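You operate a simulated robot arm through the tools that you are given. There is no shell and no other tool. Be economical: measure what you need, move in short steps, check, and stop when the job is done.

The job below is to be done with a simulated two-armed robot. You get a single attempt, and the scene is never put back.

Task
Morning check: run the bed up to 315 mm gap and back down.
Fine: pull the red stop out, turn the main switch on, zero the load, start the pump, open the feed knob halfway, use the run button; then shut the feed knob, open the return knob halfway and stop the pump, in that order.

Only the result counts: the job must be done as asked and must still hold three seconds after the hand-in. Knocking over, shifting, dropping, spilling or breaking anything else fails it.

Robot
Two 7-joint arms with two-finger grippers on one trunk, on a base that drives. Base frame: it is fixed to the floor where the robot stands at the start and does not move with it; the origin is under the middle of the robot, x ahead of it, y to its left, z up. Lengths are in m, angles in rad, forces in N, time in s.
The left shoulder is at the start at [0.06, 0.123, 1.02], the right one opposite. With the tool pointing down near the work surface each hand reaches from about 0.1 to 0.72 m from the robot's upright axis, wherever it stands, measured 20 degrees to its own side. Places, roughly: black round button [0.6, 0, 0.9]; console main switch [0.4, 0.1, 0.7]; console stop button [0.6, -0.1, 0.9]; feed knob [0.6, 0.9, 0.8]; green start button [0.6, 0.1, 0.9]; near frame bed [0.4, -2.2, 1.4]; return knob [0.6, 0.5, 0.8]; run button [0.7, 0, 1]; white round button [0.6, 0, 0.9]. Payload 1.47 kg a hand.
The TCP of each hand is the grasp point between the finger pads, 0.016 m short of the fingertips. In the tool frame z runs along the fingers and y along their closing line. The gripper opens to 0.087 m. The gripper's body begins 0.055 m behind the TCP.
Orientation is that of the tool frame in the base frame, as a unit quaternion [x, y, z, w]. With the fingers straight down and closing along the base's y, the tool's x points along the base's -x, its y along +y and its z along -z.

Tools
- The arms move only by the tool drive_tool. It takes "left_deltas", "right_deltas" or both (then of equal length, played together; a hand with none holds still); each is a list of rows, each an object of numbers (a shift or turn left out is 0, a gripper value left out holds the last): "x", "y", "z": the shift along the tool's x, y, z in m; "ax", "ay", "az": the turn, a rotation vector about the tool's x, y, z in rad; "hand": the finger opening in m, from 0 to 0.087. In form: [{"x": .., "y": .., "z": .., "ax": .., "ay": .., "az": .., "hand": ..}, ...]. A call has 1 to 20 rows; each row shifts and turns the commanded pose from where the row before left it, along the tool's axes as they then stand. Rows are played at 5 a second. More than 0.05 m and 0.15 rad between two rows, or a gripper value outside its range, and nothing of the call is played. A pose out of reach is approached as far as the arm can. The call stops where the force on the tool passes 60 N (or 10 N more than at its start, if that is more) or the arm is blocked; 0.2 s more then pass. Each finger travels about 0.153 m/s and halts on what it meets, pressing with about 28 N; the grip force reading is that of the motor and also rises with nothing between the fingers. The clock runs only during rows and for 0.2 s after the last one: add rows that do not move to give the fingers time. It gives the time, the measured TCP pose, the force on the tool (base axes), the opening and the grip force at its end, in the units of the frame above (readings bear some noise), with the torque about the TCP (base axes, N m) and any sound that the robot's microphone picked up.
- Cameras (640 x 400 px; columns grow to the right, rows downward): "scene" is now at [0.0716, 0.0238, 1.5618]; the picture's right is [0.33, -0.94, 0.00], its down [-0.82, -0.29, -0.50] and it looks along [0.47, 0.17, -0.87] (base axes); focal length 240 px, centre (320, 200). "left" rides on the left gripper at [0.073, -0.012, -0.09] in its tool frame; the picture's right is [0.16, 0.99, 0.00], its down [-0.72, 0.12, -0.68] and it looks along [-0.67, 0.11, 0.73] (tool axes); focal length 247 px, centre (320, 200). "right" rides on the right gripper at [0.073, 0.012, -0.09] in its tool frame; the picture's right is [-0.16, 0.99, 0.00], its down [-0.72, -0.12, -0.68] and it looks along [-0.67, -0.11, 0.73] (tool axes); focal length 247 px, centre (320, 200). There is no depth. A picture from a camera that has moved, and an enlarged one, comes with that camera's place and axes in the base frame and with its lens.
- grab_frame(camera): a new picture of that camera. No time passes.
- raise_lower(by): slides the trunk up (or, below 0, down) by that many m; the arms and the scene camera ride with it, the base frame stays. It gives what a move gives, with no picture.
- steer(legs): drives the robot by 1 to 6 legs, each [ahead, left, turn to the left] in m, m and rad, along the robot's own axes; the way and the turn of a leg run together, so that a leg with both is an arc; at most 1.5 m and 3.142 rad a leg. The arms and the cameras ride along, it lands a little off, and it stops where it bumps. It gives what a move gives.
- aim_head(pan, tilt): turns the head with the scene camera to pan (to the left, within 2.094 rad either way) and tilt (down, from -0.506 to 1.204), counted from straight ahead of the robot. It gives what a move gives.
- zoom(camera, box): a new picture of the part [left, top, right, bottom] of that camera's present view, enlarged. No time passes.
- finish_job(): hands the job in; it is judged then, once.

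Go step by step. Nothing tells you exact positions but the pictures and the camera data: compare them with the known pose of the tool, close in by small moves and look again before you grip or let go. The budget is 120 turns and 92 pictures, counting those below and the enlarged ones. Unless the task says otherwise, let go and move clear before handing in.

The tools are called after "Request:" by a JSON object that holds its "op" and its "data". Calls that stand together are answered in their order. drive_tool: Moves the arms, as the interface text tells. Its arguments: {"type":"object","properties":{"left_deltas":{"type":"array"},"right_deltas":{"type":"array"}},"required":[]} The other tools are called the same way: raise_lower (by) slides the trunk up or down; steer (legs) drives the base; aim_head (pan, tilt) turns the head that bears the scene camera; grab_frame (camera) takes a picture; zoom (camera, box) takes an enlarged picture of a part of a camera's view; finish_job () hands the job in.

At the start:

```text
t: 0.0
left_eef_pos: [0.3505, 0.3818, 1.2468]
left_orientation: [0.001, 1.0, 0.0, 0.001]
left_ft_force: [0.4, -0.1, -0.5]
left_ft_torque: [0.01, -0.02, -0.03]
left_width: 0.0867
left_grip_force: 0.1
right_eef_pos: [0.463, -0.0425, 1.2326]
right_orientation: [-0.001, 1.0, -0.001, 0.001]
right_ft_force: [0.4, -1.1, 0.1]
right_ft_torque: [-0.02, -0.02, -0.03]
right_width: 0.0869
right_grip_force: 0.1
trunk travel left (down, up): [-0.175, 0.055]
robot x, y, heading: [-0.0023, -0.0017, 0.006]
head pan, tilt: [0.34, 1.052]
```

scene: 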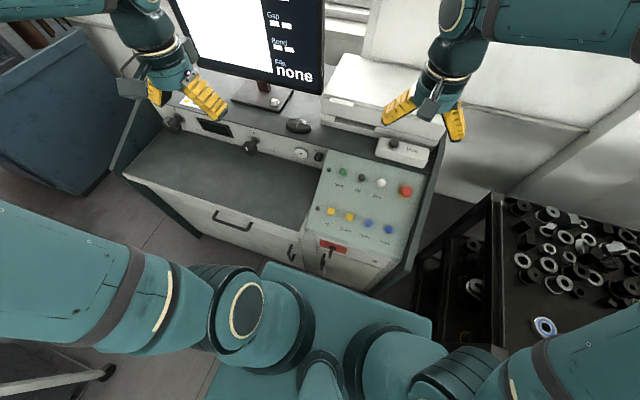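
right: 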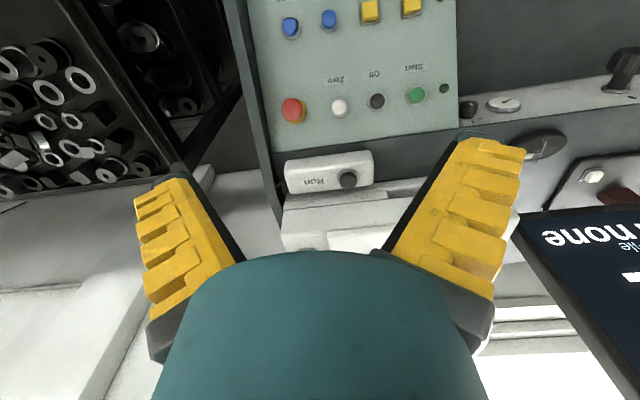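
left: 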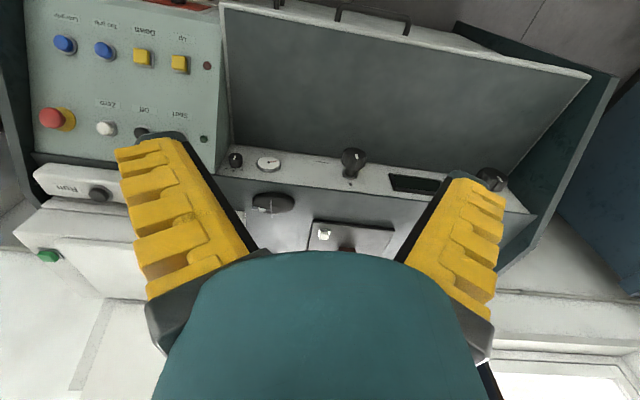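

I see the console with the button panel, the screen, and the two knobs on a ledge. I'll look closer at the screen, panel and knobs first.

Request:
{"op": "zoom", "data": {"camera": "scene", "box": [290, 130, 450, 280]}}

Request:
{"op": "aim_head", "data": {"pan": 0.4, "tilt": 0.6}}

Request:
{"op": "grab_frame", "data": {"camera": "scene"}}

```text
2.67 times, centred on (370, 205) of scene
camera zoom: at [0.0716, 0.0238, 1.5618], right [0.33, -0.94, 0.0], down [-0.82, -0.29, -0.5], along [0.47, 0.17, -0.87], focal length 640 px, centre (187, 187)
```

zoom: 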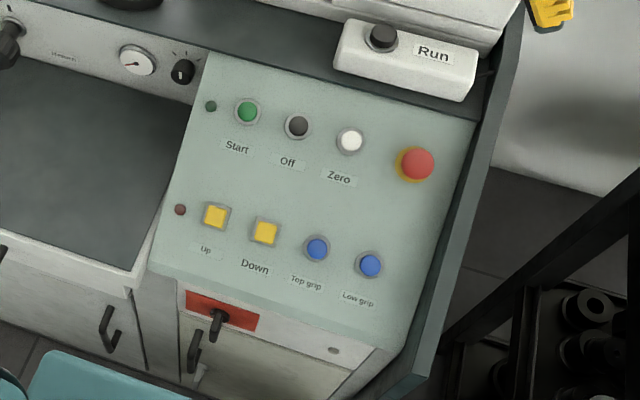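

```text
t: 0.9
left_eef_pos: [0.3503, 0.3809, 1.2467]
left_orientation: [0.0, 1.0, 0.0, 0.0]
left_ft_force: [-0.2, 0.0, -0.1]
left_ft_torque: [-0.02, -0.01, -0.02]
left_width: 0.087
left_grip_force: 0.1
right_eef_pos: [0.4627, -0.0426, 1.2318]
right_orientation: [0.0, 1.0, 0.0, 0.0]
right_ft_force: [-0.1, 0.0, 0.4]
right_ft_torque: [0.0, 0.0, 0.01]
right_width: 0.0869
right_grip_force: 0.1
trunk travel left (down, up): [-0.175, 0.055]
robot x, y, heading: [0.0002, -0.0014, 0.003]
head pan, tilt: [0.4, 0.6]
```

```text
87 pictures are left
camera scene: at [0.0905, 0.0361, 1.5973], right [0.39, -0.92, 0.0], down [-0.52, -0.22, -0.82], along [0.76, 0.32, -0.57], focal length 240 px, centre (320, 200)
```

scene: 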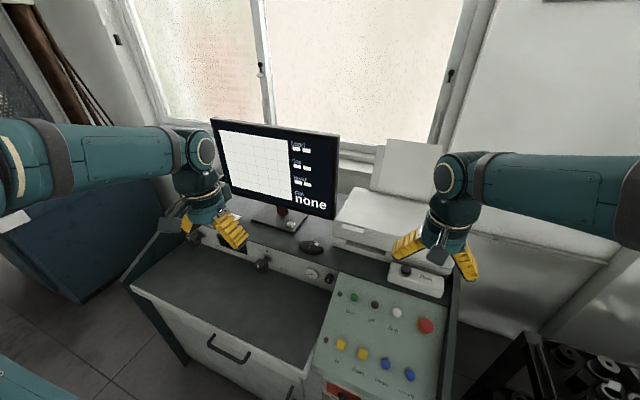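

The panel slopes about 35° and the stop button seems near (0.567, -0.105, 0.88). I'll tilt the right hand to face the panel and look from nearer, and also look at the knobs closely.

Request:
{"op": "drive_tool", "data": {"right_deltas": [{"ay": -0.122, "y": -0.012}, {"ay": -0.122, "y": -0.012}, {"ay": -0.122, "y": -0.012}, {"ay": -0.122, "y": -0.012}, {"ay": -0.122, "y": -0.012}, {"z": 0.04}, {"z": 0.04}, {"z": 0.04}, {"z": 0.02}, {}]}}

Request:
{"op": "grab_frame", "data": {"camera": "right"}}

Request:
{"op": "zoom", "data": {"camera": "left", "box": [220, 130, 380, 230]}}

Request:
{"op": "zoom", "data": {"camera": "scene", "box": [180, 110, 360, 220]}}

```text
t: 3.1
left_eef_pos: [0.3496, 0.3821, 1.248]
left_orientation: [0.0, 1.0, 0.0, 0.001]
left_ft_force: [-0.4, -0.1, 0.3]
left_ft_torque: [0.0, -0.01, -0.03]
left_width: 0.0868
left_grip_force: 0.1
right_eef_pos: [0.5456, -0.1026, 1.1188]
right_orientation: [0.001, 0.954, -0.001, 0.3]
right_ft_force: [0.1, 0.3, -0.6]
right_ft_torque: [-0.01, 0.03, 0.02]
right_width: 0.0871
right_grip_force: 0.1
trunk travel left (down, up): [-0.175, 0.055]
robot x, y, heading: [-0.0022, 0.0007, 0.002]
head pan, tilt: [0.4, 0.6]
```

```text
86 pictures are left
camera right: at [0.4346, -0.0912, 1.1497], right [0.13, 0.99, 0.09], down [0.2, -0.12, 0.97], along [0.97, -0.11, -0.22], focal length 247 px, centre (320, 200)
```

right: 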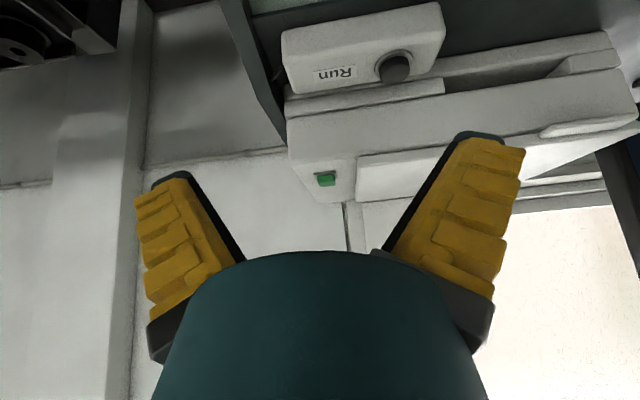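

```text
4.00 times, centred on (300, 180) of left
camera zoom: at [0.2762, 0.3701, 1.3352], right [-0.16, 0.99, 0.0], down [0.72, 0.12, 0.68], along [0.67, 0.11, -0.73], focal length 988 px, centre (400, 280)
```

zoom: 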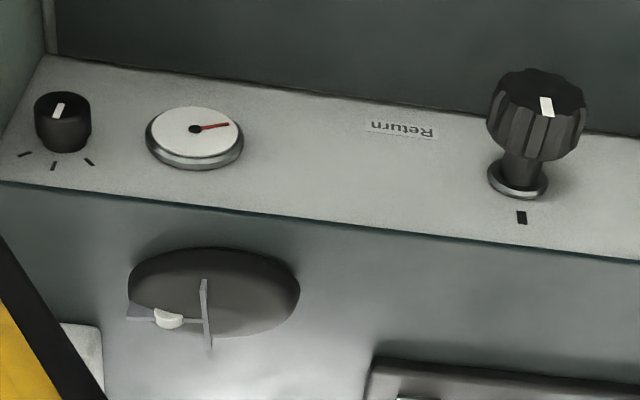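

```text
3.56 times, centred on (270, 165) of scene
camera zoom: at [0.0903, 0.036, 1.5974], right [0.39, -0.92, 0.0], down [-0.52, -0.22, -0.83], along [0.76, 0.32, -0.56], focal length 854 px, centre (498, 324)
```

zoom: 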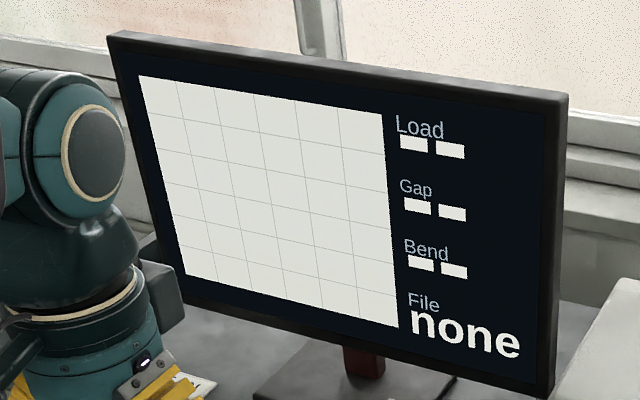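

The stop is below the view; I'll bring the right hand to a hover on the stop's axis and look.

Request:
{"op": "drive_tool", "data": {"right_deltas": [{"x": 0.04}, {"x": 0.04}, {"x": 0.04}, {"z": 0.03}, {"z": 0.03}, {"z": 0.02}, {}]}}

Request:
{"op": "grab_frame", "data": {"camera": "right"}}

Request:
{"op": "aim_head", "data": {"pan": 0.0, "tilt": 0.8}}

Request:
{"op": "grab_frame", "data": {"camera": "scene"}}

```text
t: 4.7
left_eef_pos: [0.3495, 0.382, 1.2472]
left_orientation: [0.0, 1.0, 0.0, 0.0]
left_ft_force: [-1.2, 0.1, 0.7]
left_ft_torque: [0.01, -0.01, 0.02]
left_width: 0.087
left_grip_force: 0.0
right_eef_pos: [0.491, -0.1025, 0.9819]
right_orientation: [0.0, 0.954, 0.0, 0.301]
right_ft_force: [-0.6, 0.5, -0.7]
right_ft_torque: [0.0, -0.02, 0.04]
right_width: 0.0868
right_grip_force: 0.0
trunk travel left (down, up): [-0.175, 0.055]
robot x, y, heading: [0.0015, 0.0023, 0.004]
head pan, tilt: [0.4, 0.6]
```

```text
83 pictures are left
camera right: at [0.3802, -0.0901, 1.0135], right [0.13, 0.99, 0.09], down [0.2, -0.12, 0.97], along [0.97, -0.11, -0.22], focal length 247 px, centre (320, 200)
```

right: 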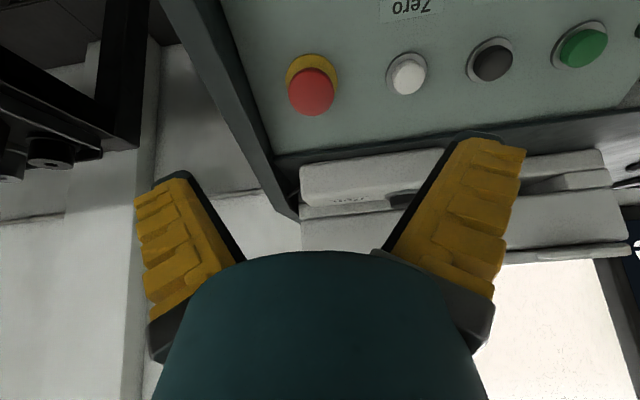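

```text
t: 5.6
left_eef_pos: [0.3496, 0.3803, 1.2471]
left_orientation: [0.0, 1.0, -0.001, 0.0]
left_ft_force: [-0.1, 0.8, -0.6]
left_ft_torque: [-0.02, -0.02, -0.05]
left_width: 0.0869
left_grip_force: 0.1
right_eef_pos: [0.4914, -0.1017, 0.9819]
right_orientation: [0.0, 0.954, 0.0, 0.301]
right_ft_force: [0.5, 0.7, -0.1]
right_ft_torque: [-0.01, 0.01, -0.01]
right_width: 0.0871
right_grip_force: 0.0
trunk travel left (down, up): [-0.175, 0.055]
robot x, y, heading: [-0.0022, -0.0031, 0.003]
head pan, tilt: [0.0, 0.799]
```

```text
82 pictures are left
camera scene: at [0.0897, 0.0018, 1.5806], right [0.0, -1.0, 0.0], down [-0.72, 0.0, -0.7], along [0.7, 0.0, -0.72], focal length 240 px, centre (320, 200)
```

scene: 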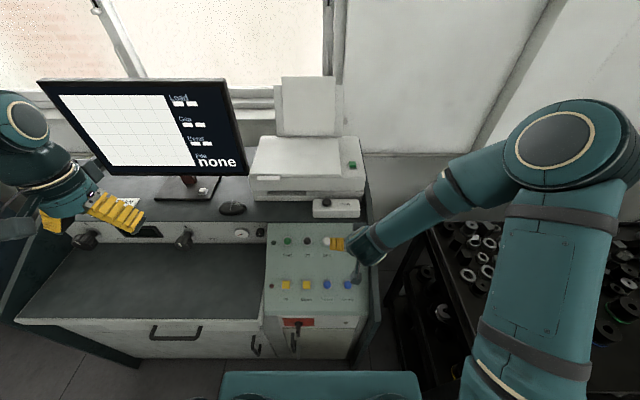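

The stop cap lies about 0.13 m ahead along the tool axis and 8 mm to the right. I move in most of the way and check.

Request:
{"op": "drive_tool", "data": {"right_deltas": [{"y": -0.008, "z": 0.03}, {"z": 0.03}, {"z": 0.03}, {"z": 0.015}, {}]}}

Request:
{"op": "grab_frame", "data": {"camera": "right"}}

Request:
{"op": "zoom", "data": {"camera": "scene", "box": [240, 190, 400, 370]}}

```text
t: 6.8
left_eef_pos: [0.3493, 0.3825, 1.2474]
left_orientation: [0.0, 1.0, 0.0, 0.0]
left_ft_force: [0.2, -0.7, -0.7]
left_ft_torque: [-0.02, -0.01, 0.03]
left_width: 0.087
left_grip_force: 0.0
right_eef_pos: [0.5509, -0.1081, 0.8949]
right_orientation: [-0.001, 0.954, 0.0, 0.3]
right_ft_force: [-0.5, -0.2, 0.4]
right_ft_torque: [-0.01, 0.01, -0.01]
right_width: 0.0872
right_grip_force: 0.0
trunk travel left (down, up): [-0.175, 0.055]
robot x, y, heading: [0.0024, -0.0024, 0.003]
head pan, tilt: [0.0, 0.799]
```

```text
81 pictures are left
camera right: at [0.4407, -0.0967, 0.9272], right [0.13, 0.99, 0.09], down [0.2, -0.12, 0.97], along [0.97, -0.11, -0.22], focal length 247 px, centre (320, 200)
```

right: 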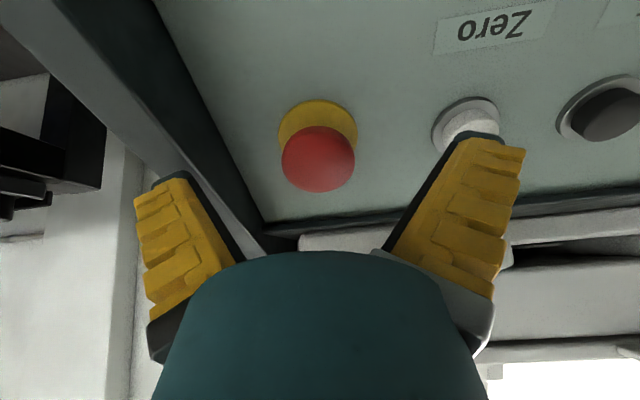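

```text
2.22 times, centred on (320, 280) of scene
camera zoom: at [0.0897, 0.0017, 1.5806], right [0.0, -1.0, 0.0], down [-0.72, 0.0, -0.7], along [0.7, 0.0, -0.72], focal length 534 px, centre (320, 22)
```

zoom: 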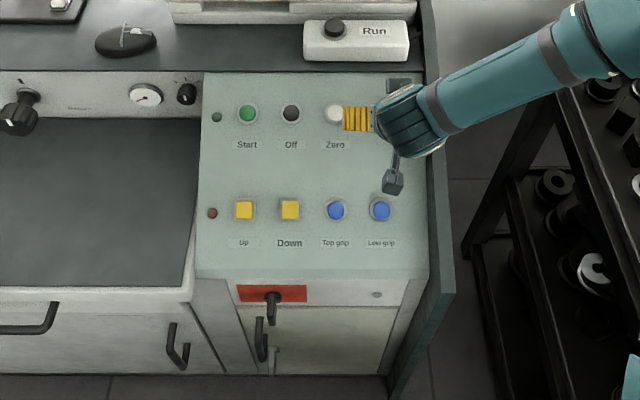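

The finger opening is wide enough to come near the Zero button, so I narrow it to 0.06 before closing on the stop cap, then advance about 24 mm.

Request:
{"op": "drive_tool", "data": {"right_deltas": [{"hand": 0.062}, {"y": -0.002, "x": -0.002, "z": 0.01}, {"z": 0.012}, {}]}}

Request:
{"op": "grab_frame", "data": {"camera": "right"}}

```text
t: 7.8
left_eef_pos: [0.3489, 0.3831, 1.248]
left_orientation: [0.0, 1.0, -0.001, 0.001]
left_ft_force: [0.2, -0.6, -0.9]
left_ft_torque: [-0.02, 0.01, -0.03]
left_width: 0.0869
left_grip_force: 0.0
right_eef_pos: [0.5645, -0.1093, 0.8818]
right_orientation: [-0.002, 0.953, 0.0, 0.302]
right_ft_force: [-3.7, 7.9, 16.9]
right_ft_torque: [-0.94, 0.27, -0.35]
right_width: 0.0653
right_grip_force: 5.2
trunk travel left (down, up): [-0.175, 0.055]
robot x, y, heading: [-0.0015, 0.001, -0.001]
head pan, tilt: [0.0, 0.799]
```

```text
79 pictures are left
camera right: at [0.4536, -0.0976, 0.913], right [0.13, 0.99, 0.09], down [0.2, -0.12, 0.97], along [0.97, -0.1, -0.21], focal length 247 px, centre (320, 200)
```

right: 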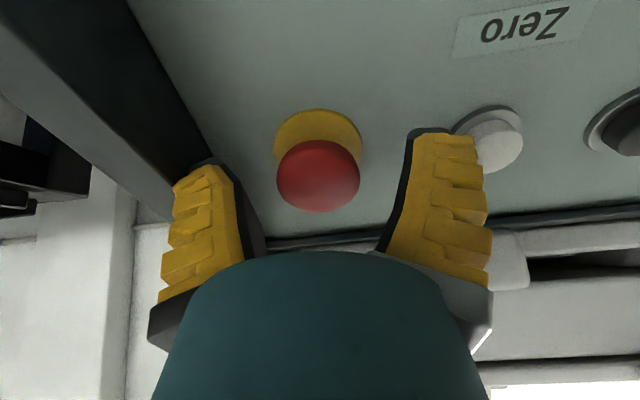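

The right finger touched the side wall lip. I'll back off, narrow further, and go in again.

Request:
{"op": "drive_tool", "data": {"right_deltas": [{"z": -0.012}, {"hand": 0.05}, {}, {"y": 0.001}, {}]}}

Request:
{"op": "drive_tool", "data": {"right_deltas": [{"z": 0.006}, {"z": 0.006}, {"z": 0.003}, {}]}}

Request:
{"op": "grab_frame", "data": {"camera": "right"}}

```text
t: 9.0
left_eef_pos: [0.3506, 0.3824, 1.2466]
left_orientation: [0.0, 1.0, 0.0, 0.0]
left_ft_force: [-0.3, 0.2, -1.1]
left_ft_torque: [-0.02, 0.04, 0.03]
left_width: 0.0871
left_grip_force: 0.0
right_eef_pos: [0.5571, -0.1114, 0.8893]
right_orientation: [0.001, 0.954, -0.001, 0.3]
right_ft_force: [0.9, -0.3, -0.2]
right_ft_torque: [0.0, 0.02, 0.0]
right_width: 0.0554
right_grip_force: 4.0
trunk travel left (down, up): [-0.175, 0.055]
robot x, y, heading: [0.0002, 0.0019, 0.0]
head pan, tilt: [0.0, 0.799]
```

```text
t: 10.0
left_eef_pos: [0.3499, 0.3821, 1.2469]
left_orientation: [-0.001, 1.0, -0.001, 0.0]
left_ft_force: [0.4, 0.4, 0.1]
left_ft_torque: [-0.02, -0.03, -0.01]
left_width: 0.087
left_grip_force: 0.0
right_eef_pos: [0.5682, -0.1105, 0.8775]
right_orientation: [0.0, 0.954, 0.0, 0.301]
right_ft_force: [0.2, 1.5, 0.7]
right_ft_torque: [-0.01, -0.04, -0.02]
right_width: 0.0554
right_grip_force: 4.0
trunk travel left (down, up): [-0.175, 0.055]
robot x, y, heading: [-0.0006, 0.001, 0.004]
head pan, tilt: [0.0, 0.799]
```

```text
78 pictures are left
camera right: at [0.4562, -0.0997, 0.9086], right [0.13, 0.99, 0.09], down [0.2, -0.12, 0.97], along [0.97, -0.11, -0.22], focal length 247 px, centre (320, 200)
```

right: 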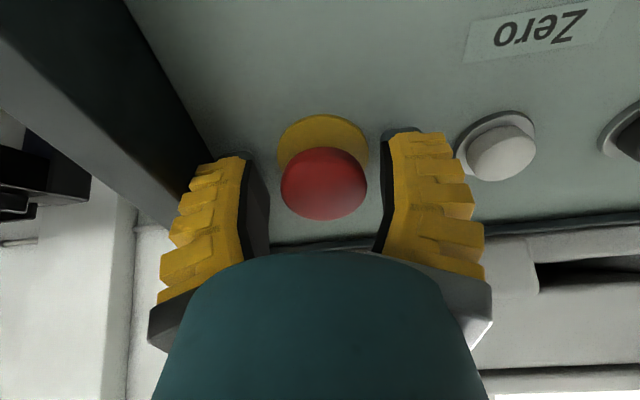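

Fingers straddle the cap. I close and pull out along the axis.

Request:
{"op": "drive_tool", "data": {"right_deltas": [{"hand": 0.0}, {}, {}]}}

Request:
{"op": "drive_tool", "data": {"right_deltas": [{"z": -0.004}, {"z": -0.004}, {"z": -0.004}, {}]}}

Request:
{"op": "grab_frame", "data": {"camera": "right"}}

```text
t: 10.8
left_eef_pos: [0.3496, 0.3833, 1.2468]
left_orientation: [0.0, 1.0, 0.0, 0.0]
left_ft_force: [0.1, -0.8, -0.3]
left_ft_torque: [0.0, 0.01, -0.03]
left_width: 0.0869
left_grip_force: 0.1
right_eef_pos: [0.5658, -0.1096, 0.877]
right_orientation: [-0.001, 0.954, 0.001, 0.3]
right_ft_force: [-0.1, 10.1, -1.6]
right_ft_torque: [-0.09, -0.06, -0.03]
right_width: 0.0325
right_grip_force: 29.8
trunk travel left (down, up): [-0.175, 0.055]
robot x, y, heading: [-0.0017, -0.0011, -0.001]
head pan, tilt: [0.0, 0.799]
```

```text
t: 11.8
left_eef_pos: [0.3518, 0.3826, 1.2452]
left_orientation: [0.0, 1.0, 0.001, -0.001]
left_ft_force: [-0.6, 0.6, -0.6]
left_ft_torque: [-0.02, 0.0, 0.01]
left_width: 0.087
left_grip_force: 0.1
right_eef_pos: [0.5621, -0.1102, 0.8856]
right_orientation: [0.0, 0.954, 0.0, 0.299]
right_ft_force: [10.2, 15.0, -18.0]
right_ft_torque: [-0.05, -0.18, 0.07]
right_width: 0.0324
right_grip_force: 30.4
trunk travel left (down, up): [-0.175, 0.055]
robot x, y, heading: [0.0006, 0.0013, -0.004]
head pan, tilt: [0.0, 0.799]
```

```text
77 pictures are left
camera right: at [0.4508, -0.098, 0.9173], right [0.13, 0.99, 0.09], down [0.21, -0.12, 0.97], along [0.97, -0.11, -0.22], focal length 247 px, centre (320, 200)
```

right: 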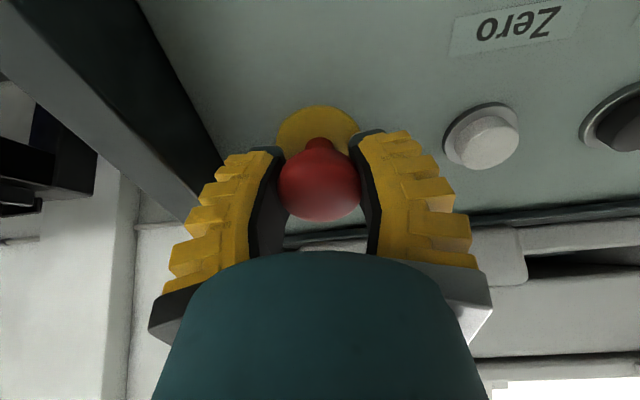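

The stem is visible; the cap has come out. One more small tug, then release.

Request:
{"op": "drive_tool", "data": {"right_deltas": [{"z": -0.004}, {}]}}

Request:
{"op": "drive_tool", "data": {"right_deltas": [{"hand": 0.05}, {}, {"z": -0.03}, {"z": -0.04}, {"z": -0.04}, {}]}}

Request:
{"op": "grab_frame", "data": {"camera": "right"}}

```text
t: 12.4
left_eef_pos: [0.3544, 0.3829, 1.2458]
left_orientation: [-0.001, 1.0, -0.001, -0.001]
left_ft_force: [0.2, -0.8, -0.7]
left_ft_torque: [0.0, 0.0, -0.01]
left_width: 0.0872
left_grip_force: 0.1
right_eef_pos: [0.56, -0.1098, 0.8873]
right_orientation: [0.0, 0.955, 0.0, 0.297]
right_ft_force: [14.4, 17.5, -35.8]
right_ft_torque: [-0.25, 0.03, -0.13]
right_width: 0.0319
right_grip_force: 29.8
trunk travel left (down, up): [-0.175, 0.055]
robot x, y, heading: [-0.0038, 0.0002, 0.001]
head pan, tilt: [0.0, 0.799]
```

```text
t: 13.8
left_eef_pos: [0.3512, 0.3806, 1.2483]
left_orientation: [0.001, 1.0, 0.001, 0.0]
left_ft_force: [0.7, 0.0, 0.4]
left_ft_torque: [0.0, 0.0, -0.01]
left_width: 0.0871
left_grip_force: 0.1
right_eef_pos: [0.4932, -0.1106, 0.9818]
right_orientation: [0.0, 0.954, 0.0, 0.3]
right_ft_force: [-0.2, -1.0, 0.2]
right_ft_torque: [0.02, 0.0, -0.01]
right_width: 0.0552
right_grip_force: 3.9
trunk travel left (down, up): [-0.175, 0.055]
robot x, y, heading: [0.0014, 0.0002, -0.001]
head pan, tilt: [0.0, 0.799]
```

```text
76 pictures are left
camera right: at [0.3827, -0.0993, 1.0138], right [0.13, 0.99, 0.09], down [0.2, -0.12, 0.97], along [0.97, -0.11, -0.22], focal length 247 px, centre (320, 200)
```

right: 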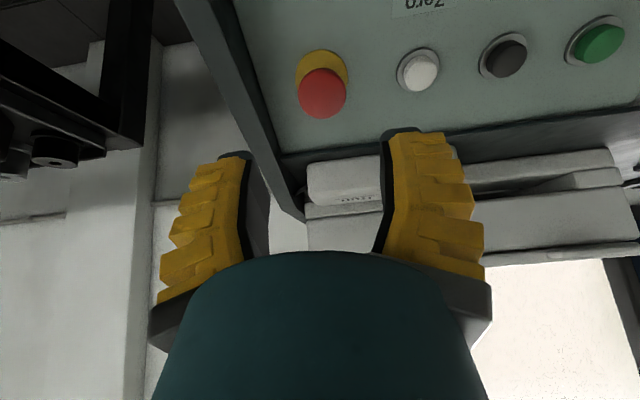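

The stop stays out. Next the main switch on the front face below the panel: I back the robot up 0.3 m to see it and have room.

Request:
{"op": "steer", "data": {"legs": [[-0.3, 0, 0]]}}

Request:
{"op": "aim_head", "data": {"pan": 0.15, "tilt": 0.85}}

Request:
{"op": "grab_frame", "data": {"camera": "scene"}}

```text
t: 15.9
left_eef_pos: [0.0516, 0.3815, 1.2467]
left_orientation: [0.0, 1.0, 0.001, 0.001]
left_ft_force: [0.6, 0.3, 0.1]
left_ft_torque: [-0.01, 0.02, -0.02]
left_width: 0.0873
left_grip_force: 0.0
right_eef_pos: [0.1939, -0.1105, 0.9824]
right_orientation: [-0.001, 0.954, -0.001, 0.301]
right_ft_force: [0.1, 0.2, 0.4]
right_ft_torque: [0.0, -0.04, -0.01]
right_width: 0.0553
right_grip_force: 3.6
trunk travel left (down, up): [-0.175, 0.055]
robot x, y, heading: [-0.2971, -0.0016, -0.001]
head pan, tilt: [0.0, 0.799]
stopped in leg 1: the robot was blocked; the commanded pose is now the measured one
```

```text
t: 16.6
left_eef_pos: [0.0524, 0.3807, 1.2467]
left_orientation: [0.0, 1.0, 0.0, 0.0]
left_ft_force: [-0.2, -0.4, 0.4]
left_ft_torque: [-0.03, 0.03, 0.03]
left_width: 0.087
left_grip_force: 0.0
right_eef_pos: [0.1965, -0.1106, 0.9826]
right_orientation: [-0.001, 0.954, 0.001, 0.3]
right_ft_force: [-0.1, -0.3, -0.1]
right_ft_torque: [0.0, 0.01, 0.02]
right_width: 0.0554
right_grip_force: 4.6
trunk travel left (down, up): [-0.175, 0.055]
robot x, y, heading: [-0.3003, 0.001, 0.006]
head pan, tilt: [0.15, 0.85]
```

```text
75 pictures are left
camera scene: at [-0.2107, 0.0133, 1.5765], right [0.15, -0.99, 0.0], down [-0.74, -0.11, -0.66], along [0.65, 0.1, -0.75], focal length 240 px, centre (320, 200)
```

scene: 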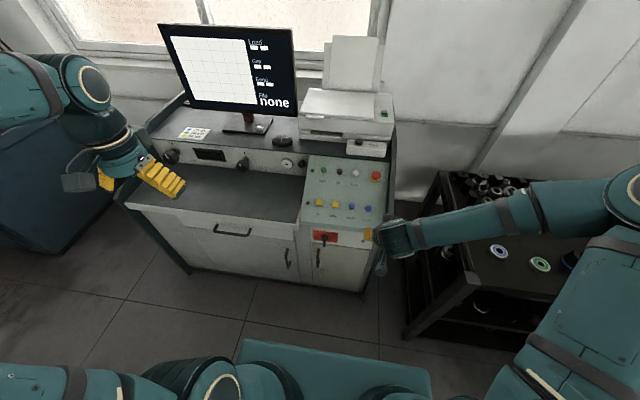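

Now I zoom on the switch and the knob strip.

Request:
{"op": "zoom", "data": {"camera": "scene", "box": [290, 210, 370, 260]}}

Request:
{"op": "zoom", "data": {"camera": "scene", "box": [150, 120, 320, 220]}}

```text
8.00 times, centred on (330, 235) of scene
camera zoom: at [-0.2107, 0.0133, 1.5765], right [0.15, -0.99, 0.0], down [-0.74, -0.11, -0.66], along [0.65, 0.1, -0.75], focal length 1921 px, centre (240, -80)
```

zoom: 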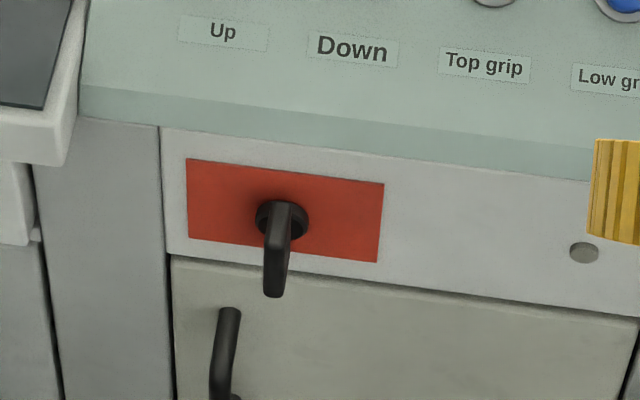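

```text
3.76 times, centred on (235, 170) of scene
camera zoom: at [-0.2107, 0.0133, 1.5765], right [0.15, -0.99, 0.0], down [-0.74, -0.11, -0.66], along [0.65, 0.1, -0.75], focal length 904 px, centre (640, 313)
```

zoom: 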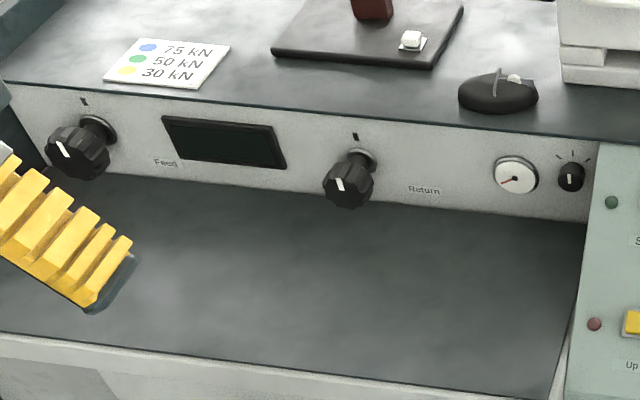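

The switch lever points down from a hub on a red plate. I bring the right hand to horizontal, in front of it, for a closer look.

Request:
{"op": "drive_tool", "data": {"right_deltas": [{"ay": -0.137}, {"ay": -0.137}, {"ay": -0.137}, {"ay": -0.137}, {"ay": -0.137}, {"ay": -0.137}, {"ay": -0.137}, {"x": 0.03, "y": 0.03}, {"x": 0.03, "y": 0.03}, {"x": 0.03, "y": 0.03}, {"x": 0.04, "y": 0.03}, {"x": 0.04, "y": 0.03}, {"x": 0.04, "y": 0.03}, {"x": 0.03}, {"x": 0.02}, {}, {}]}}

Request:
{"op": "grab_frame", "data": {"camera": "right"}}

Request:
{"op": "grab_frame", "data": {"camera": "scene"}}

```text
t: 20.2
left_eef_pos: [0.0518, 0.3824, 1.2476]
left_orientation: [0.0, 1.0, 0.0, 0.0]
left_ft_force: [0.1, -0.4, -0.3]
left_ft_torque: [0.02, -0.03, -0.02]
left_width: 0.0872
left_grip_force: 0.0
right_eef_pos: [0.0608, 0.069, 0.7605]
right_orientation: [-0.001, 0.873, 0.0, 0.488]
right_ft_force: [-1.4, 0.3, 0.0]
right_ft_torque: [-0.05, -0.02, -0.01]
right_width: 0.0554
right_grip_force: 4.1
right hand out of reach, approached as far as the arm can: row 4, 5, 6, 7
trunk travel left (down, up): [-0.175, 0.055]
robot x, y, heading: [-0.2985, 0.0042, 0.006]
head pan, tilt: [0.15, 0.85]
```

```text
72 pictures are left
camera right: at [-0.0539, 0.0804, 0.7457], right [0.08, 0.99, 0.13], down [-0.2, -0.12, 0.97], along [0.98, -0.11, 0.19], focal length 247 px, centre (320, 200)
```

right: 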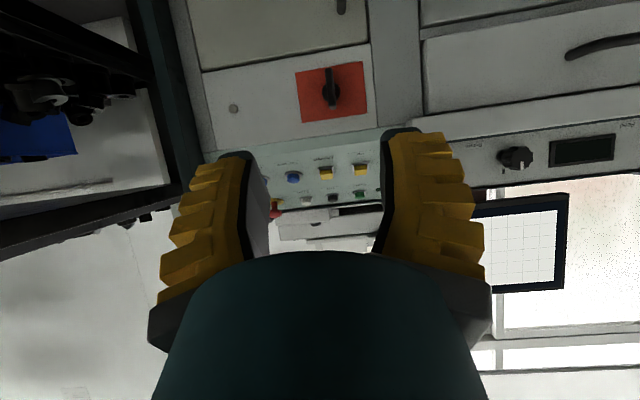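

```text
71 pictures are left
camera scene: at [-0.2107, 0.0135, 1.5765], right [0.15, -0.99, 0.0], down [-0.74, -0.11, -0.66], along [0.65, 0.1, -0.75], focal length 240 px, centre (320, 200)
```

scene: 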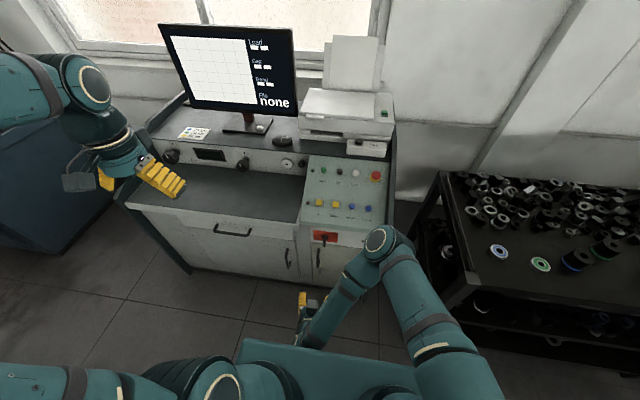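

The hand was too close to the body to turn fully. I move it forward, then continue the turn to horizontal.

Request:
{"op": "drive_tool", "data": {"right_deltas": [{"z": 0.04, "x": -0.015}, {"z": 0.04, "x": -0.015}, {"z": 0.04, "x": -0.015}, {"z": 0.03, "x": -0.015}, {"ay": -0.137}, {"ay": -0.137}, {"ay": -0.137}, {"ay": -0.137}, {}, {}]}}

Request:
{"op": "grab_frame", "data": {"camera": "right"}}

```text
t: 22.4
left_eef_pos: [0.0517, 0.381, 1.2466]
left_orientation: [0.0, 1.0, 0.0, 0.0]
left_ft_force: [-0.3, -0.7, 0.0]
left_ft_torque: [0.02, -0.02, 0.0]
left_width: 0.0871
left_grip_force: 0.2
right_eef_pos: [0.2197, 0.0698, 0.7326]
right_orientation: [-0.001, 0.708, 0.0, 0.706]
right_ft_force: [0.3, -0.2, 0.3]
right_ft_torque: [-0.01, 0.01, -0.01]
right_width: 0.0553
right_grip_force: 3.4
trunk travel left (down, up): [-0.175, 0.055]
robot x, y, heading: [-0.2987, -0.0009, 0.002]
head pan, tilt: [0.15, 0.85]
```

```text
70 pictures are left
camera right: at [0.1301, 0.0806, 0.6609], right [0.0, 0.99, 0.16], down [-0.68, -0.12, 0.72], along [0.73, -0.11, 0.67], focal length 247 px, centre (320, 200)
```

right: 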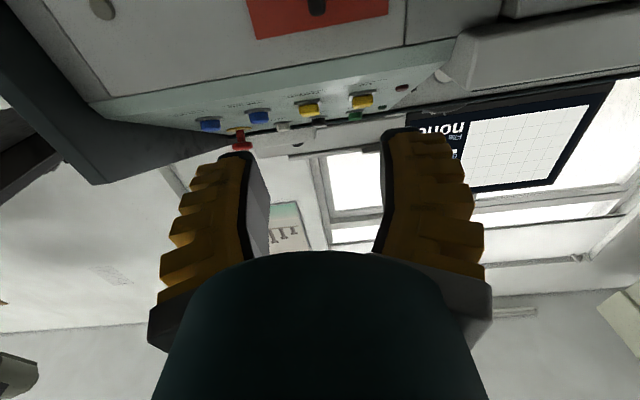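

Triangulated: hub about (0.37, 0.078, 0.656), lever tip hanging ~3 cm below and standing ~3 cm out. I lower the hand onto that axis and look.

Request:
{"op": "drive_tool", "data": {"right_deltas": [{"x": 0.04}, {"x": 0.04, "y": 0.008}, {"x": 0.005}, {}]}}

Request:
{"op": "grab_frame", "data": {"camera": "right"}}

Request:
{"op": "zoom", "data": {"camera": "right", "box": [260, 20, 400, 120]}}

```text
t: 23.4
left_eef_pos: [0.0517, 0.3816, 1.2474]
left_orientation: [-0.001, 1.0, 0.0, 0.0]
left_ft_force: [0.0, -0.6, -0.8]
left_ft_torque: [-0.01, -0.02, 0.05]
left_width: 0.087
left_grip_force: 0.0
right_eef_pos: [0.2193, 0.0696, 0.6901]
right_orientation: [0.0, 0.709, 0.0, 0.706]
right_ft_force: [-1.1, 0.4, -0.4]
right_ft_torque: [0.0, -0.03, -0.03]
right_width: 0.0553
right_grip_force: 3.4
right hand out of reach, approached as far as the arm can: row 2, 3
trunk travel left (down, up): [-0.175, 0.055]
robot x, y, heading: [-0.2948, 0.0008, 0.004]
head pan, tilt: [0.15, 0.85]
```

```text
69 pictures are left
camera right: at [0.1292, 0.0808, 0.6173], right [0.0, 0.99, 0.16], down [-0.68, -0.12, 0.73], along [0.74, -0.11, 0.67], focal length 247 px, centre (320, 200)
```

right: 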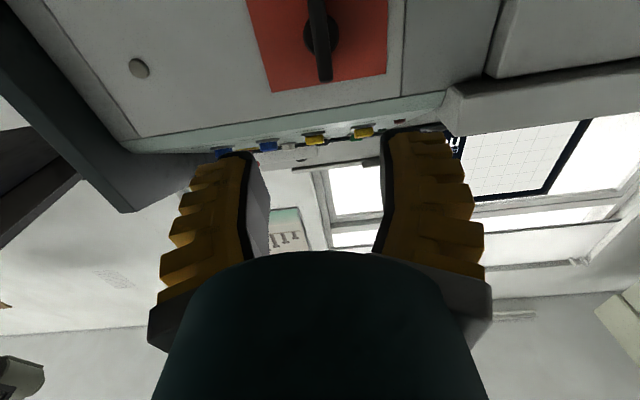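

```text
4.00 times, centred on (330, 70) of right
camera zoom: at [0.1292, 0.0808, 0.6173], right [0.0, 0.99, 0.16], down [-0.68, -0.12, 0.73], along [0.74, -0.11, 0.67], focal length 988 px, centre (280, 720)
```

zoom: 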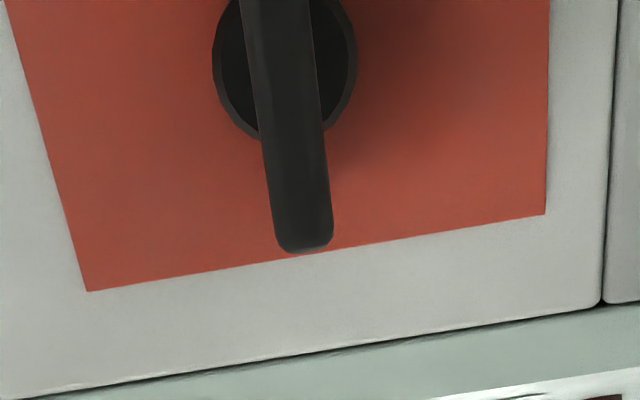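

The switch is a bar handle centred on the hub at z≈0.655. I lower the trunk for reach and re-align.

Request:
{"op": "raise_lower", "data": {"by": -0.06}}

Request:
{"op": "drive_tool", "data": {"right_deltas": [{"x": -0.012, "y": 0.006}, {"x": -0.012, "z": 0.03}, {"z": 0.02}, {}]}}

Request:
{"op": "grab_frame", "data": {"camera": "right"}}

```text
t: 24.4
left_eef_pos: [0.0526, 0.3812, 1.1865]
left_orientation: [0.0, 1.0, 0.0, 0.001]
left_ft_force: [-0.8, -0.3, 0.8]
left_ft_torque: [-0.02, -0.03, 0.01]
left_width: 0.0868
left_grip_force: 0.1
right_eef_pos: [0.2192, 0.0699, 0.63]
right_orientation: [0.0, 0.708, 0.0, 0.706]
right_ft_force: [0.2, 0.0, 0.3]
right_ft_torque: [-0.05, 0.01, -0.02]
right_width: 0.0552
right_grip_force: 4.0
trunk travel left (down, up): [-0.115, 0.115]
robot x, y, heading: [-0.296, -0.0002, -0.001]
head pan, tilt: [0.15, 0.85]
```

```text
t: 25.4
left_eef_pos: [0.0519, 0.3812, 1.1873]
left_orientation: [0.0, 1.0, 0.001, -0.001]
left_ft_force: [0.5, 0.3, 1.0]
left_ft_torque: [-0.03, -0.01, 0.02]
left_width: 0.0873
left_grip_force: 0.1
right_eef_pos: [0.2684, 0.0757, 0.6543]
right_orientation: [-0.001, 0.71, 0.0, 0.705]
right_ft_force: [-0.3, 0.5, -0.5]
right_ft_torque: [-0.01, 0.02, -0.04]
right_width: 0.0554
right_grip_force: 4.2
trunk travel left (down, up): [-0.115, 0.115]
robot x, y, heading: [-0.2962, 0.0004, 0.004]
head pan, tilt: [0.15, 0.85]
```

```text
67 pictures are left
camera right: at [0.1797, 0.0863, 0.5806], right [0.0, 0.99, 0.16], down [-0.68, -0.12, 0.73], along [0.74, -0.11, 0.67], focal length 247 px, centre (320, 200)
```

right: 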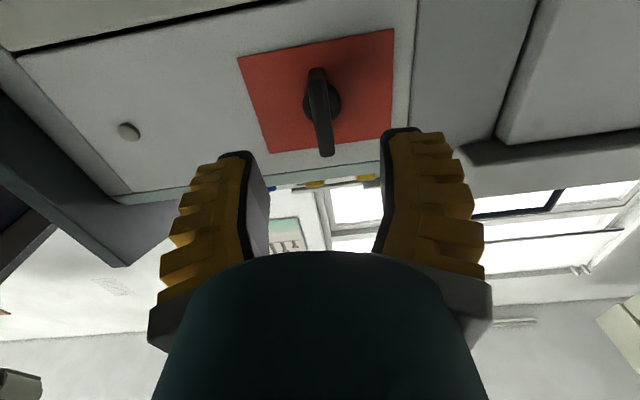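

Aligned on the bar; I advance 65 mm and close, then try turning clockwise (as seen from the front).

Request:
{"op": "drive_tool", "data": {"right_deltas": [{"z": 0.03}, {"z": 0.02}, {"z": 0.015}, {}, {"hand": 0.0}, {}, {}]}}

Request:
{"op": "drive_tool", "data": {"right_deltas": [{"az": 0.1}, {"az": 0.1}, {"az": 0.1}, {}]}}

Request:
{"op": "grab_frame", "data": {"camera": "right"}}

```text
t: 27.0
left_eef_pos: [0.0519, 0.3825, 1.1864]
left_orientation: [0.001, 1.0, 0.0, 0.0]
left_ft_force: [0.4, 0.2, -0.4]
left_ft_torque: [0.01, 0.0, -0.02]
left_width: 0.0871
left_grip_force: 0.0
right_eef_pos: [0.3336, 0.0751, 0.6543]
right_orientation: [-0.001, 0.708, 0.001, 0.706]
right_ft_force: [-8.9, 1.0, 1.8]
right_ft_torque: [0.02, -0.11, 0.0]
right_width: 0.0062
right_grip_force: 29.8
trunk travel left (down, up): [-0.115, 0.115]
robot x, y, heading: [-0.2935, 0.002, 0.004]
head pan, tilt: [0.15, 0.85]
```

```text
t: 27.8
left_eef_pos: [0.0506, 0.3798, 1.1875]
left_orientation: [0.001, 1.0, 0.0, 0.001]
left_ft_force: [0.0, 0.6, 0.4]
left_ft_torque: [-0.04, 0.0, -0.01]
left_width: 0.087
left_grip_force: 0.1
right_eef_pos: [0.3397, 0.0763, 0.6521]
right_orientation: [0.107, 0.702, 0.073, 0.701]
right_ft_force: [-18.5, -15.3, 13.4]
right_ft_torque: [0.11, -0.01, -0.02]
right_width: 0.0137
right_grip_force: 29.8
right hand out of reach, approached as far as the arm can: row 3
trunk travel left (down, up): [-0.115, 0.115]
robot x, y, heading: [-0.3, -0.0016, 0.001]
head pan, tilt: [0.15, 0.85]
stopped in row 3 (right hand): the force on the tool passed its limit at 69 N (the readings are from after the stop); the commanded pose is now the measured one
```

```text
66 pictures are left
camera right: at [0.251, 0.1108, 0.5853], right [0.05, 0.91, 0.4], down [-0.69, -0.26, 0.68], along [0.72, -0.31, 0.62], focal length 247 px, centre (320, 200)
```

right: 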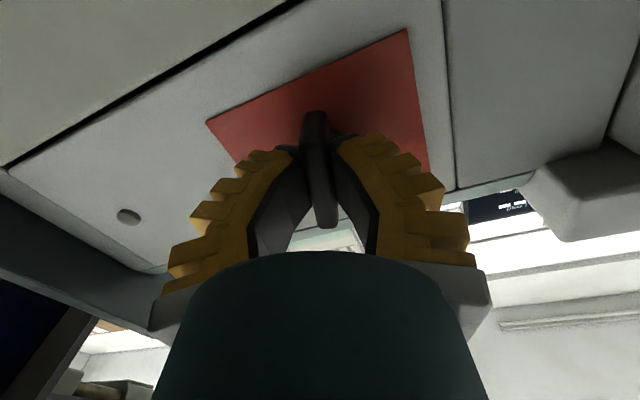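

The bar followed the hand about 0.3 rad clockwise, then the arm had trouble. I continue in smaller turns and watch the forces.

Request:
{"op": "drive_tool", "data": {"right_deltas": [{"z": -0.005}, {"az": 0.05}, {"az": 0.05}, {"az": 0.05}, {}]}}

```text
t: 28.5
left_eef_pos: [0.0521, 0.3788, 1.1872]
left_orientation: [0.004, 1.0, 0.001, 0.001]
left_ft_force: [-0.8, 0.1, -0.6]
left_ft_torque: [-0.05, -0.02, 0.01]
left_width: 0.087
left_grip_force: 0.0
right_eef_pos: [0.3398, 0.0782, 0.6513]
right_orientation: [0.131, 0.701, 0.076, 0.697]
right_ft_force: [-15.8, -16.1, 7.4]
right_ft_torque: [0.05, -0.58, -0.24]
right_width: 0.0124
right_grip_force: 30.4
right hand out of reach, approached as far as the arm can: row 2, 3
trunk travel left (down, up): [-0.115, 0.115]
robot x, y, heading: [-0.2982, -0.0012, -0.007]
head pan, tilt: [0.15, 0.85]
stopped in row 3 (right hand): the force on the tool passed its limit at 63 N (the readings are from after the stop); the commanded pose is now the measured one
```

The arm is at a wrist limit here. I release, back off, look at the switch, and shift the robot to its left for a better arm posture.

Request:
{"op": "drive_tool", "data": {"right_deltas": [{"hand": 0.05}, {}, {"z": -0.03}, {"z": -0.04}, {"z": -0.03}, {}]}}

Request:
{"op": "grab_frame", "data": {"camera": "right"}}

Request:
{"op": "grab_frame", "data": {"camera": "scene"}}

```text
t: 29.9
left_eef_pos: [0.0546, 0.3767, 1.1867]
left_orientation: [0.003, 1.0, 0.0, 0.0]
left_ft_force: [0.5, 0.1, 0.4]
left_ft_torque: [-0.01, 0.02, 0.02]
left_width: 0.0868
left_grip_force: 0.0
right_eef_pos: [0.2438, 0.0955, 0.6543]
right_orientation: [0.13, 0.703, 0.074, 0.695]
right_ft_force: [-0.5, 0.4, 0.6]
right_ft_torque: [0.03, -0.03, 0.01]
right_width: 0.0554
right_grip_force: 3.4
right hand out of reach, approached as far as the arm can: row 4, 5
trunk travel left (down, up): [-0.115, 0.115]
robot x, y, heading: [-0.2971, -0.0074, -0.01]
head pan, tilt: [0.15, 0.85]
```

```text
65 pictures are left
camera right: at [0.156, 0.1343, 0.5901], right [0.08, 0.9, 0.43], down [-0.69, -0.27, 0.68], along [0.72, -0.35, 0.6], focal length 247 px, centre (320, 200)
```

right: 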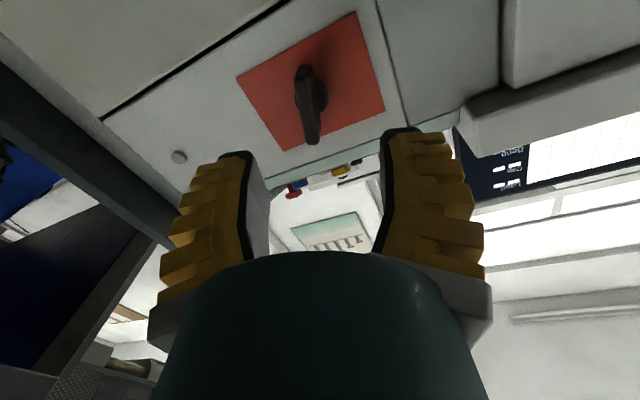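

```text
64 pictures are left
camera scene: at [-0.211, 0.0111, 1.5165], right [0.14, -0.99, 0.0], down [-0.74, -0.11, -0.66], along [0.65, 0.09, -0.75], focal length 240 px, centre (320, 200)
```

scene: 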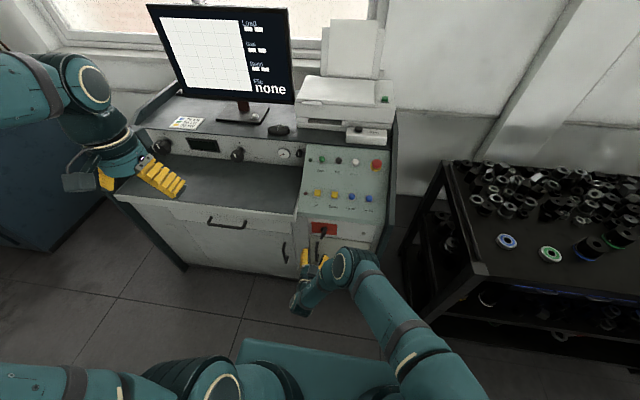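

I check the lever's present angle from the scene camera.

Request:
{"op": "zoom", "data": {"camera": "scene", "box": [296, 214, 352, 249]}}

Request:
{"op": "steer", "data": {"legs": [[0, 0.33, 0]]}}

```text
11.43 times, centred on (324, 232) of scene
camera zoom: at [-0.211, 0.0111, 1.5165], right [0.14, -0.99, 0.0], down [-0.74, -0.11, -0.66], along [0.65, 0.09, -0.75], focal length 2744 px, centre (274, -160)
```

zoom: 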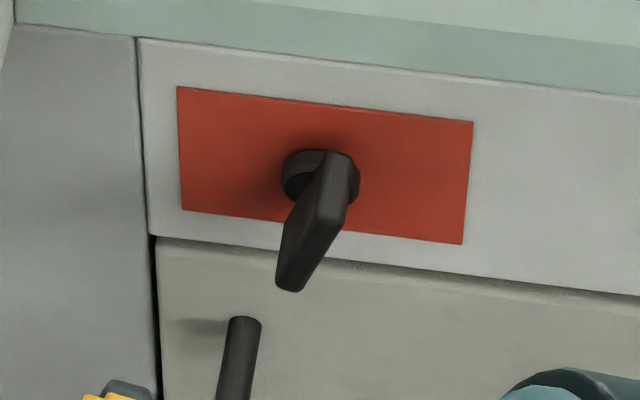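

```text
t: 33.4
left_eef_pos: [0.0579, 0.709, 1.1872]
left_orientation: [0.006, 1.0, -0.001, -0.001]
left_ft_force: [0.3, 0.3, 0.0]
left_ft_torque: [0.0, 0.0, 0.01]
left_width: 0.087
left_grip_force: 0.2
right_eef_pos: [0.2471, 0.4256, 0.6532]
right_orientation: [0.13, 0.703, 0.071, 0.696]
right_ft_force: [0.3, 0.1, 0.9]
right_ft_torque: [0.0, 0.01, 0.05]
right_width: 0.0553
right_grip_force: 4.2
trunk travel left (down, up): [-0.115, 0.115]
robot x, y, heading: [-0.2924, 0.3304, -0.008]
head pan, tilt: [0.15, 0.85]
```

The lever held its new angle (~20° clockwise), so direction is right. I bring the right hand back in front of it from the new stance.

Request:
{"op": "drive_tool", "data": {"right_deltas": [{"x": -0.0123, "y": -0.0417, "z": 0.0035}, {"x": -0.0123, "y": -0.0417, "z": 0.0035}, {"x": -0.0123, "y": -0.0417, "z": 0.0035}, {"x": -0.0123, "y": -0.0417, "z": 0.0035}, {"x": -0.0123, "y": -0.0417, "z": 0.0035}, {"x": -0.0123, "y": -0.0417, "z": 0.0035}, {"x": -0.0123, "y": -0.0417, "z": 0.0035}, {"x": -0.0123, "y": -0.0417, "z": 0.0035}, {"ax": -0.08}, {"az": 0.1}, {}]}}

Request:
{"op": "grab_frame", "data": {"camera": "right"}}

```text
t: 35.8
left_eef_pos: [0.0588, 0.7097, 1.1876]
left_orientation: [0.007, 1.0, 0.001, 0.0]
left_ft_force: [-0.2, 1.0, -0.5]
left_ft_torque: [0.03, 0.0, -0.01]
left_width: 0.0871
left_grip_force: 0.0
right_eef_pos: [0.3101, 0.387, 0.7419]
right_orientation: [0.168, 0.702, 0.075, 0.688]
right_ft_force: [-0.2, -0.3, -0.1]
right_ft_torque: [0.01, 0.02, -0.02]
right_width: 0.0551
right_grip_force: 4.4
right hand out of reach, approached as far as the arm can: row 1, 2, 3, 4, 5, 6, 7, 8, 9, 10
trunk travel left (down, up): [-0.115, 0.115]
robot x, y, heading: [-0.2961, 0.3289, -0.007]
head pan, tilt: [0.15, 0.85]
```

```text
62 pictures are left
camera right: at [0.2241, 0.4337, 0.6809], right [0.13, 0.87, 0.48], down [-0.69, -0.27, 0.67], along [0.71, -0.42, 0.56], focal length 247 px, centre (320, 200)
```

right: 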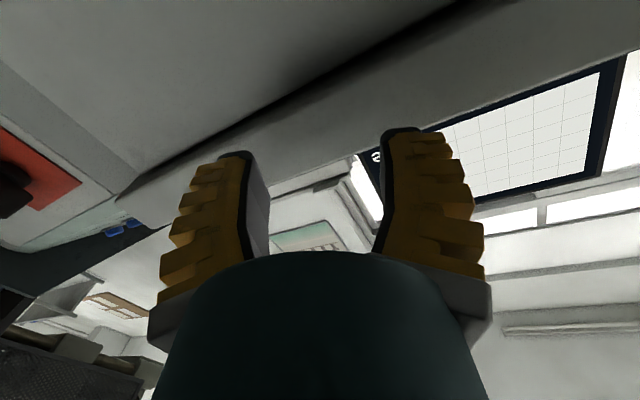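

The wrist is pinned at a limit. I undo the roll and back away before moving across.

Request:
{"op": "drive_tool", "data": {"right_deltas": [{"z": -0.04}, {"az": -0.13}, {"az": -0.13}, {"az": -0.13}, {"y": -0.04}, {"y": -0.04}, {"y": -0.04}, {"y": -0.04}, {"y": -0.04}, {}]}}

```text
t: 38.0
left_eef_pos: [0.0589, 0.7087, 1.186]
left_orientation: [0.007, 1.0, 0.0, 0.0]
left_ft_force: [0.5, 0.0, 0.2]
left_ft_torque: [-0.01, 0.04, 0.0]
left_width: 0.0869
left_grip_force: 0.0
right_eef_pos: [0.2518, 0.2292, 0.7586]
right_orientation: [0.031, 0.719, -0.061, 0.692]
right_ft_force: [0.1, -1.0, 0.1]
right_ft_torque: [0.02, 0.0, 0.01]
right_width: 0.0553
right_grip_force: 3.5
right hand out of reach, approached as far as the arm can: row 1, 9
trunk travel left (down, up): [-0.115, 0.115]
robot x, y, heading: [-0.2977, 0.3315, -0.012]
head pan, tilt: [0.15, 0.85]
```

I correct the yaw and step toward the switch.

Request:
{"op": "drive_tool", "data": {"right_deltas": [{"ax": -0.13}, {"y": -0.03}, {"y": -0.03}, {"y": -0.03}, {"y": -0.03}, {"y": -0.03}, {"x": 0.03}, {"x": 0.03}, {"x": 0.03}, {"x": 0.01}, {}]}}

Request:
{"op": "grab_frame", "data": {"camera": "right"}}

Request:
{"op": "grab_frame", "data": {"camera": "scene"}}

```text
t: 40.4
left_eef_pos: [0.059, 0.7101, 1.1864]
left_orientation: [0.006, 1.0, 0.0, 0.0]
left_ft_force: [0.6, -0.4, 0.3]
left_ft_torque: [-0.01, 0.01, 0.0]
left_width: 0.0872
left_grip_force: 0.1
right_eef_pos: [0.2474, 0.3115, 0.6695]
right_orientation: [-0.016, 0.72, -0.007, 0.693]
right_ft_force: [0.3, -0.7, -1.0]
right_ft_torque: [-0.01, 0.04, -0.03]
right_width: 0.0553
right_grip_force: 4.0
right hand out of reach, approached as far as the arm can: row 1, 2, 3, 4, 5, 6, 7, 8, 9
trunk travel left (down, up): [-0.115, 0.115]
robot x, y, heading: [-0.2964, 0.3301, -0.014]
head pan, tilt: [0.15, 0.85]
```

```text
61 pictures are left
camera right: at [0.1559, 0.3196, 0.5989], right [-0.01, 0.99, 0.13], down [-0.65, -0.1, 0.75], along [0.76, -0.08, 0.65], focal length 247 px, centre (320, 200)
```

right: 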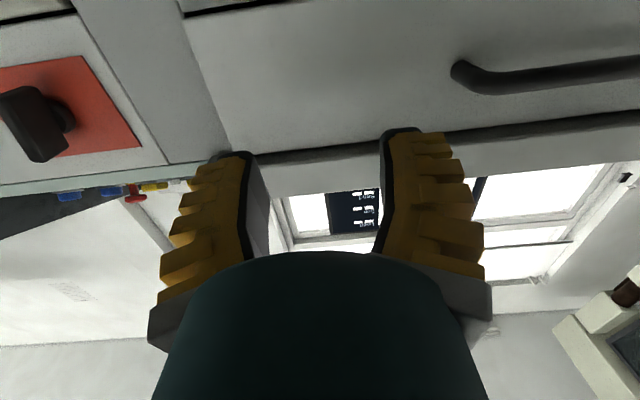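

```text
60 pictures are left
camera scene: at [-0.2083, 0.3438, 1.5165], right [0.14, -0.99, 0.0], down [-0.74, -0.1, -0.66], along [0.65, 0.09, -0.75], focal length 240 px, centre (320, 200)
```

scene: 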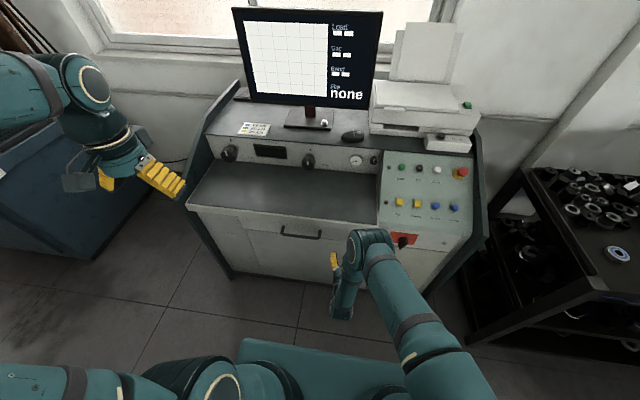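

With horizontal fingers the right arm can't reach this side comfortably. I'll instead point the tool down and push the bar round with closed fingertips; first I turn the hand down while lifting it.

Request:
{"op": "drive_tool", "data": {"right_deltas": [{"x": -0.04, "z": -0.02}, {"x": -0.04, "z": -0.02}, {"x": -0.04, "hand": 0.0}, {"ay": 0.14}, {"ay": 0.14}, {"ay": 0.14}, {"ay": 0.14}, {"ay": 0.14}, {"ay": 0.14}, {"ay": 0.14}, {"ay": 0.14}, {"ay": 0.14}, {"ay": 0.14}, {"ay": 0.1}, {}, {}]}}

```text
t: 43.8
left_eef_pos: [0.0593, 0.7094, 1.1878]
left_orientation: [0.006, 1.0, -0.001, 0.0]
left_ft_force: [-0.7, 0.3, 0.0]
left_ft_torque: [0.03, -0.02, -0.01]
left_width: 0.0872
left_grip_force: 0.1
right_eef_pos: [0.211, 0.3122, 0.7901]
right_orientation: [-0.011, 1.0, -0.011, 0.017]
right_ft_force: [-0.4, -0.3, 0.5]
right_ft_torque: [0.01, 0.03, 0.03]
right_width: 0.0001
right_grip_force: 28.7
trunk travel left (down, up): [-0.115, 0.115]
robot x, y, heading: [-0.2932, 0.3315, -0.008]
head pan, tilt: [0.15, 0.85]
```

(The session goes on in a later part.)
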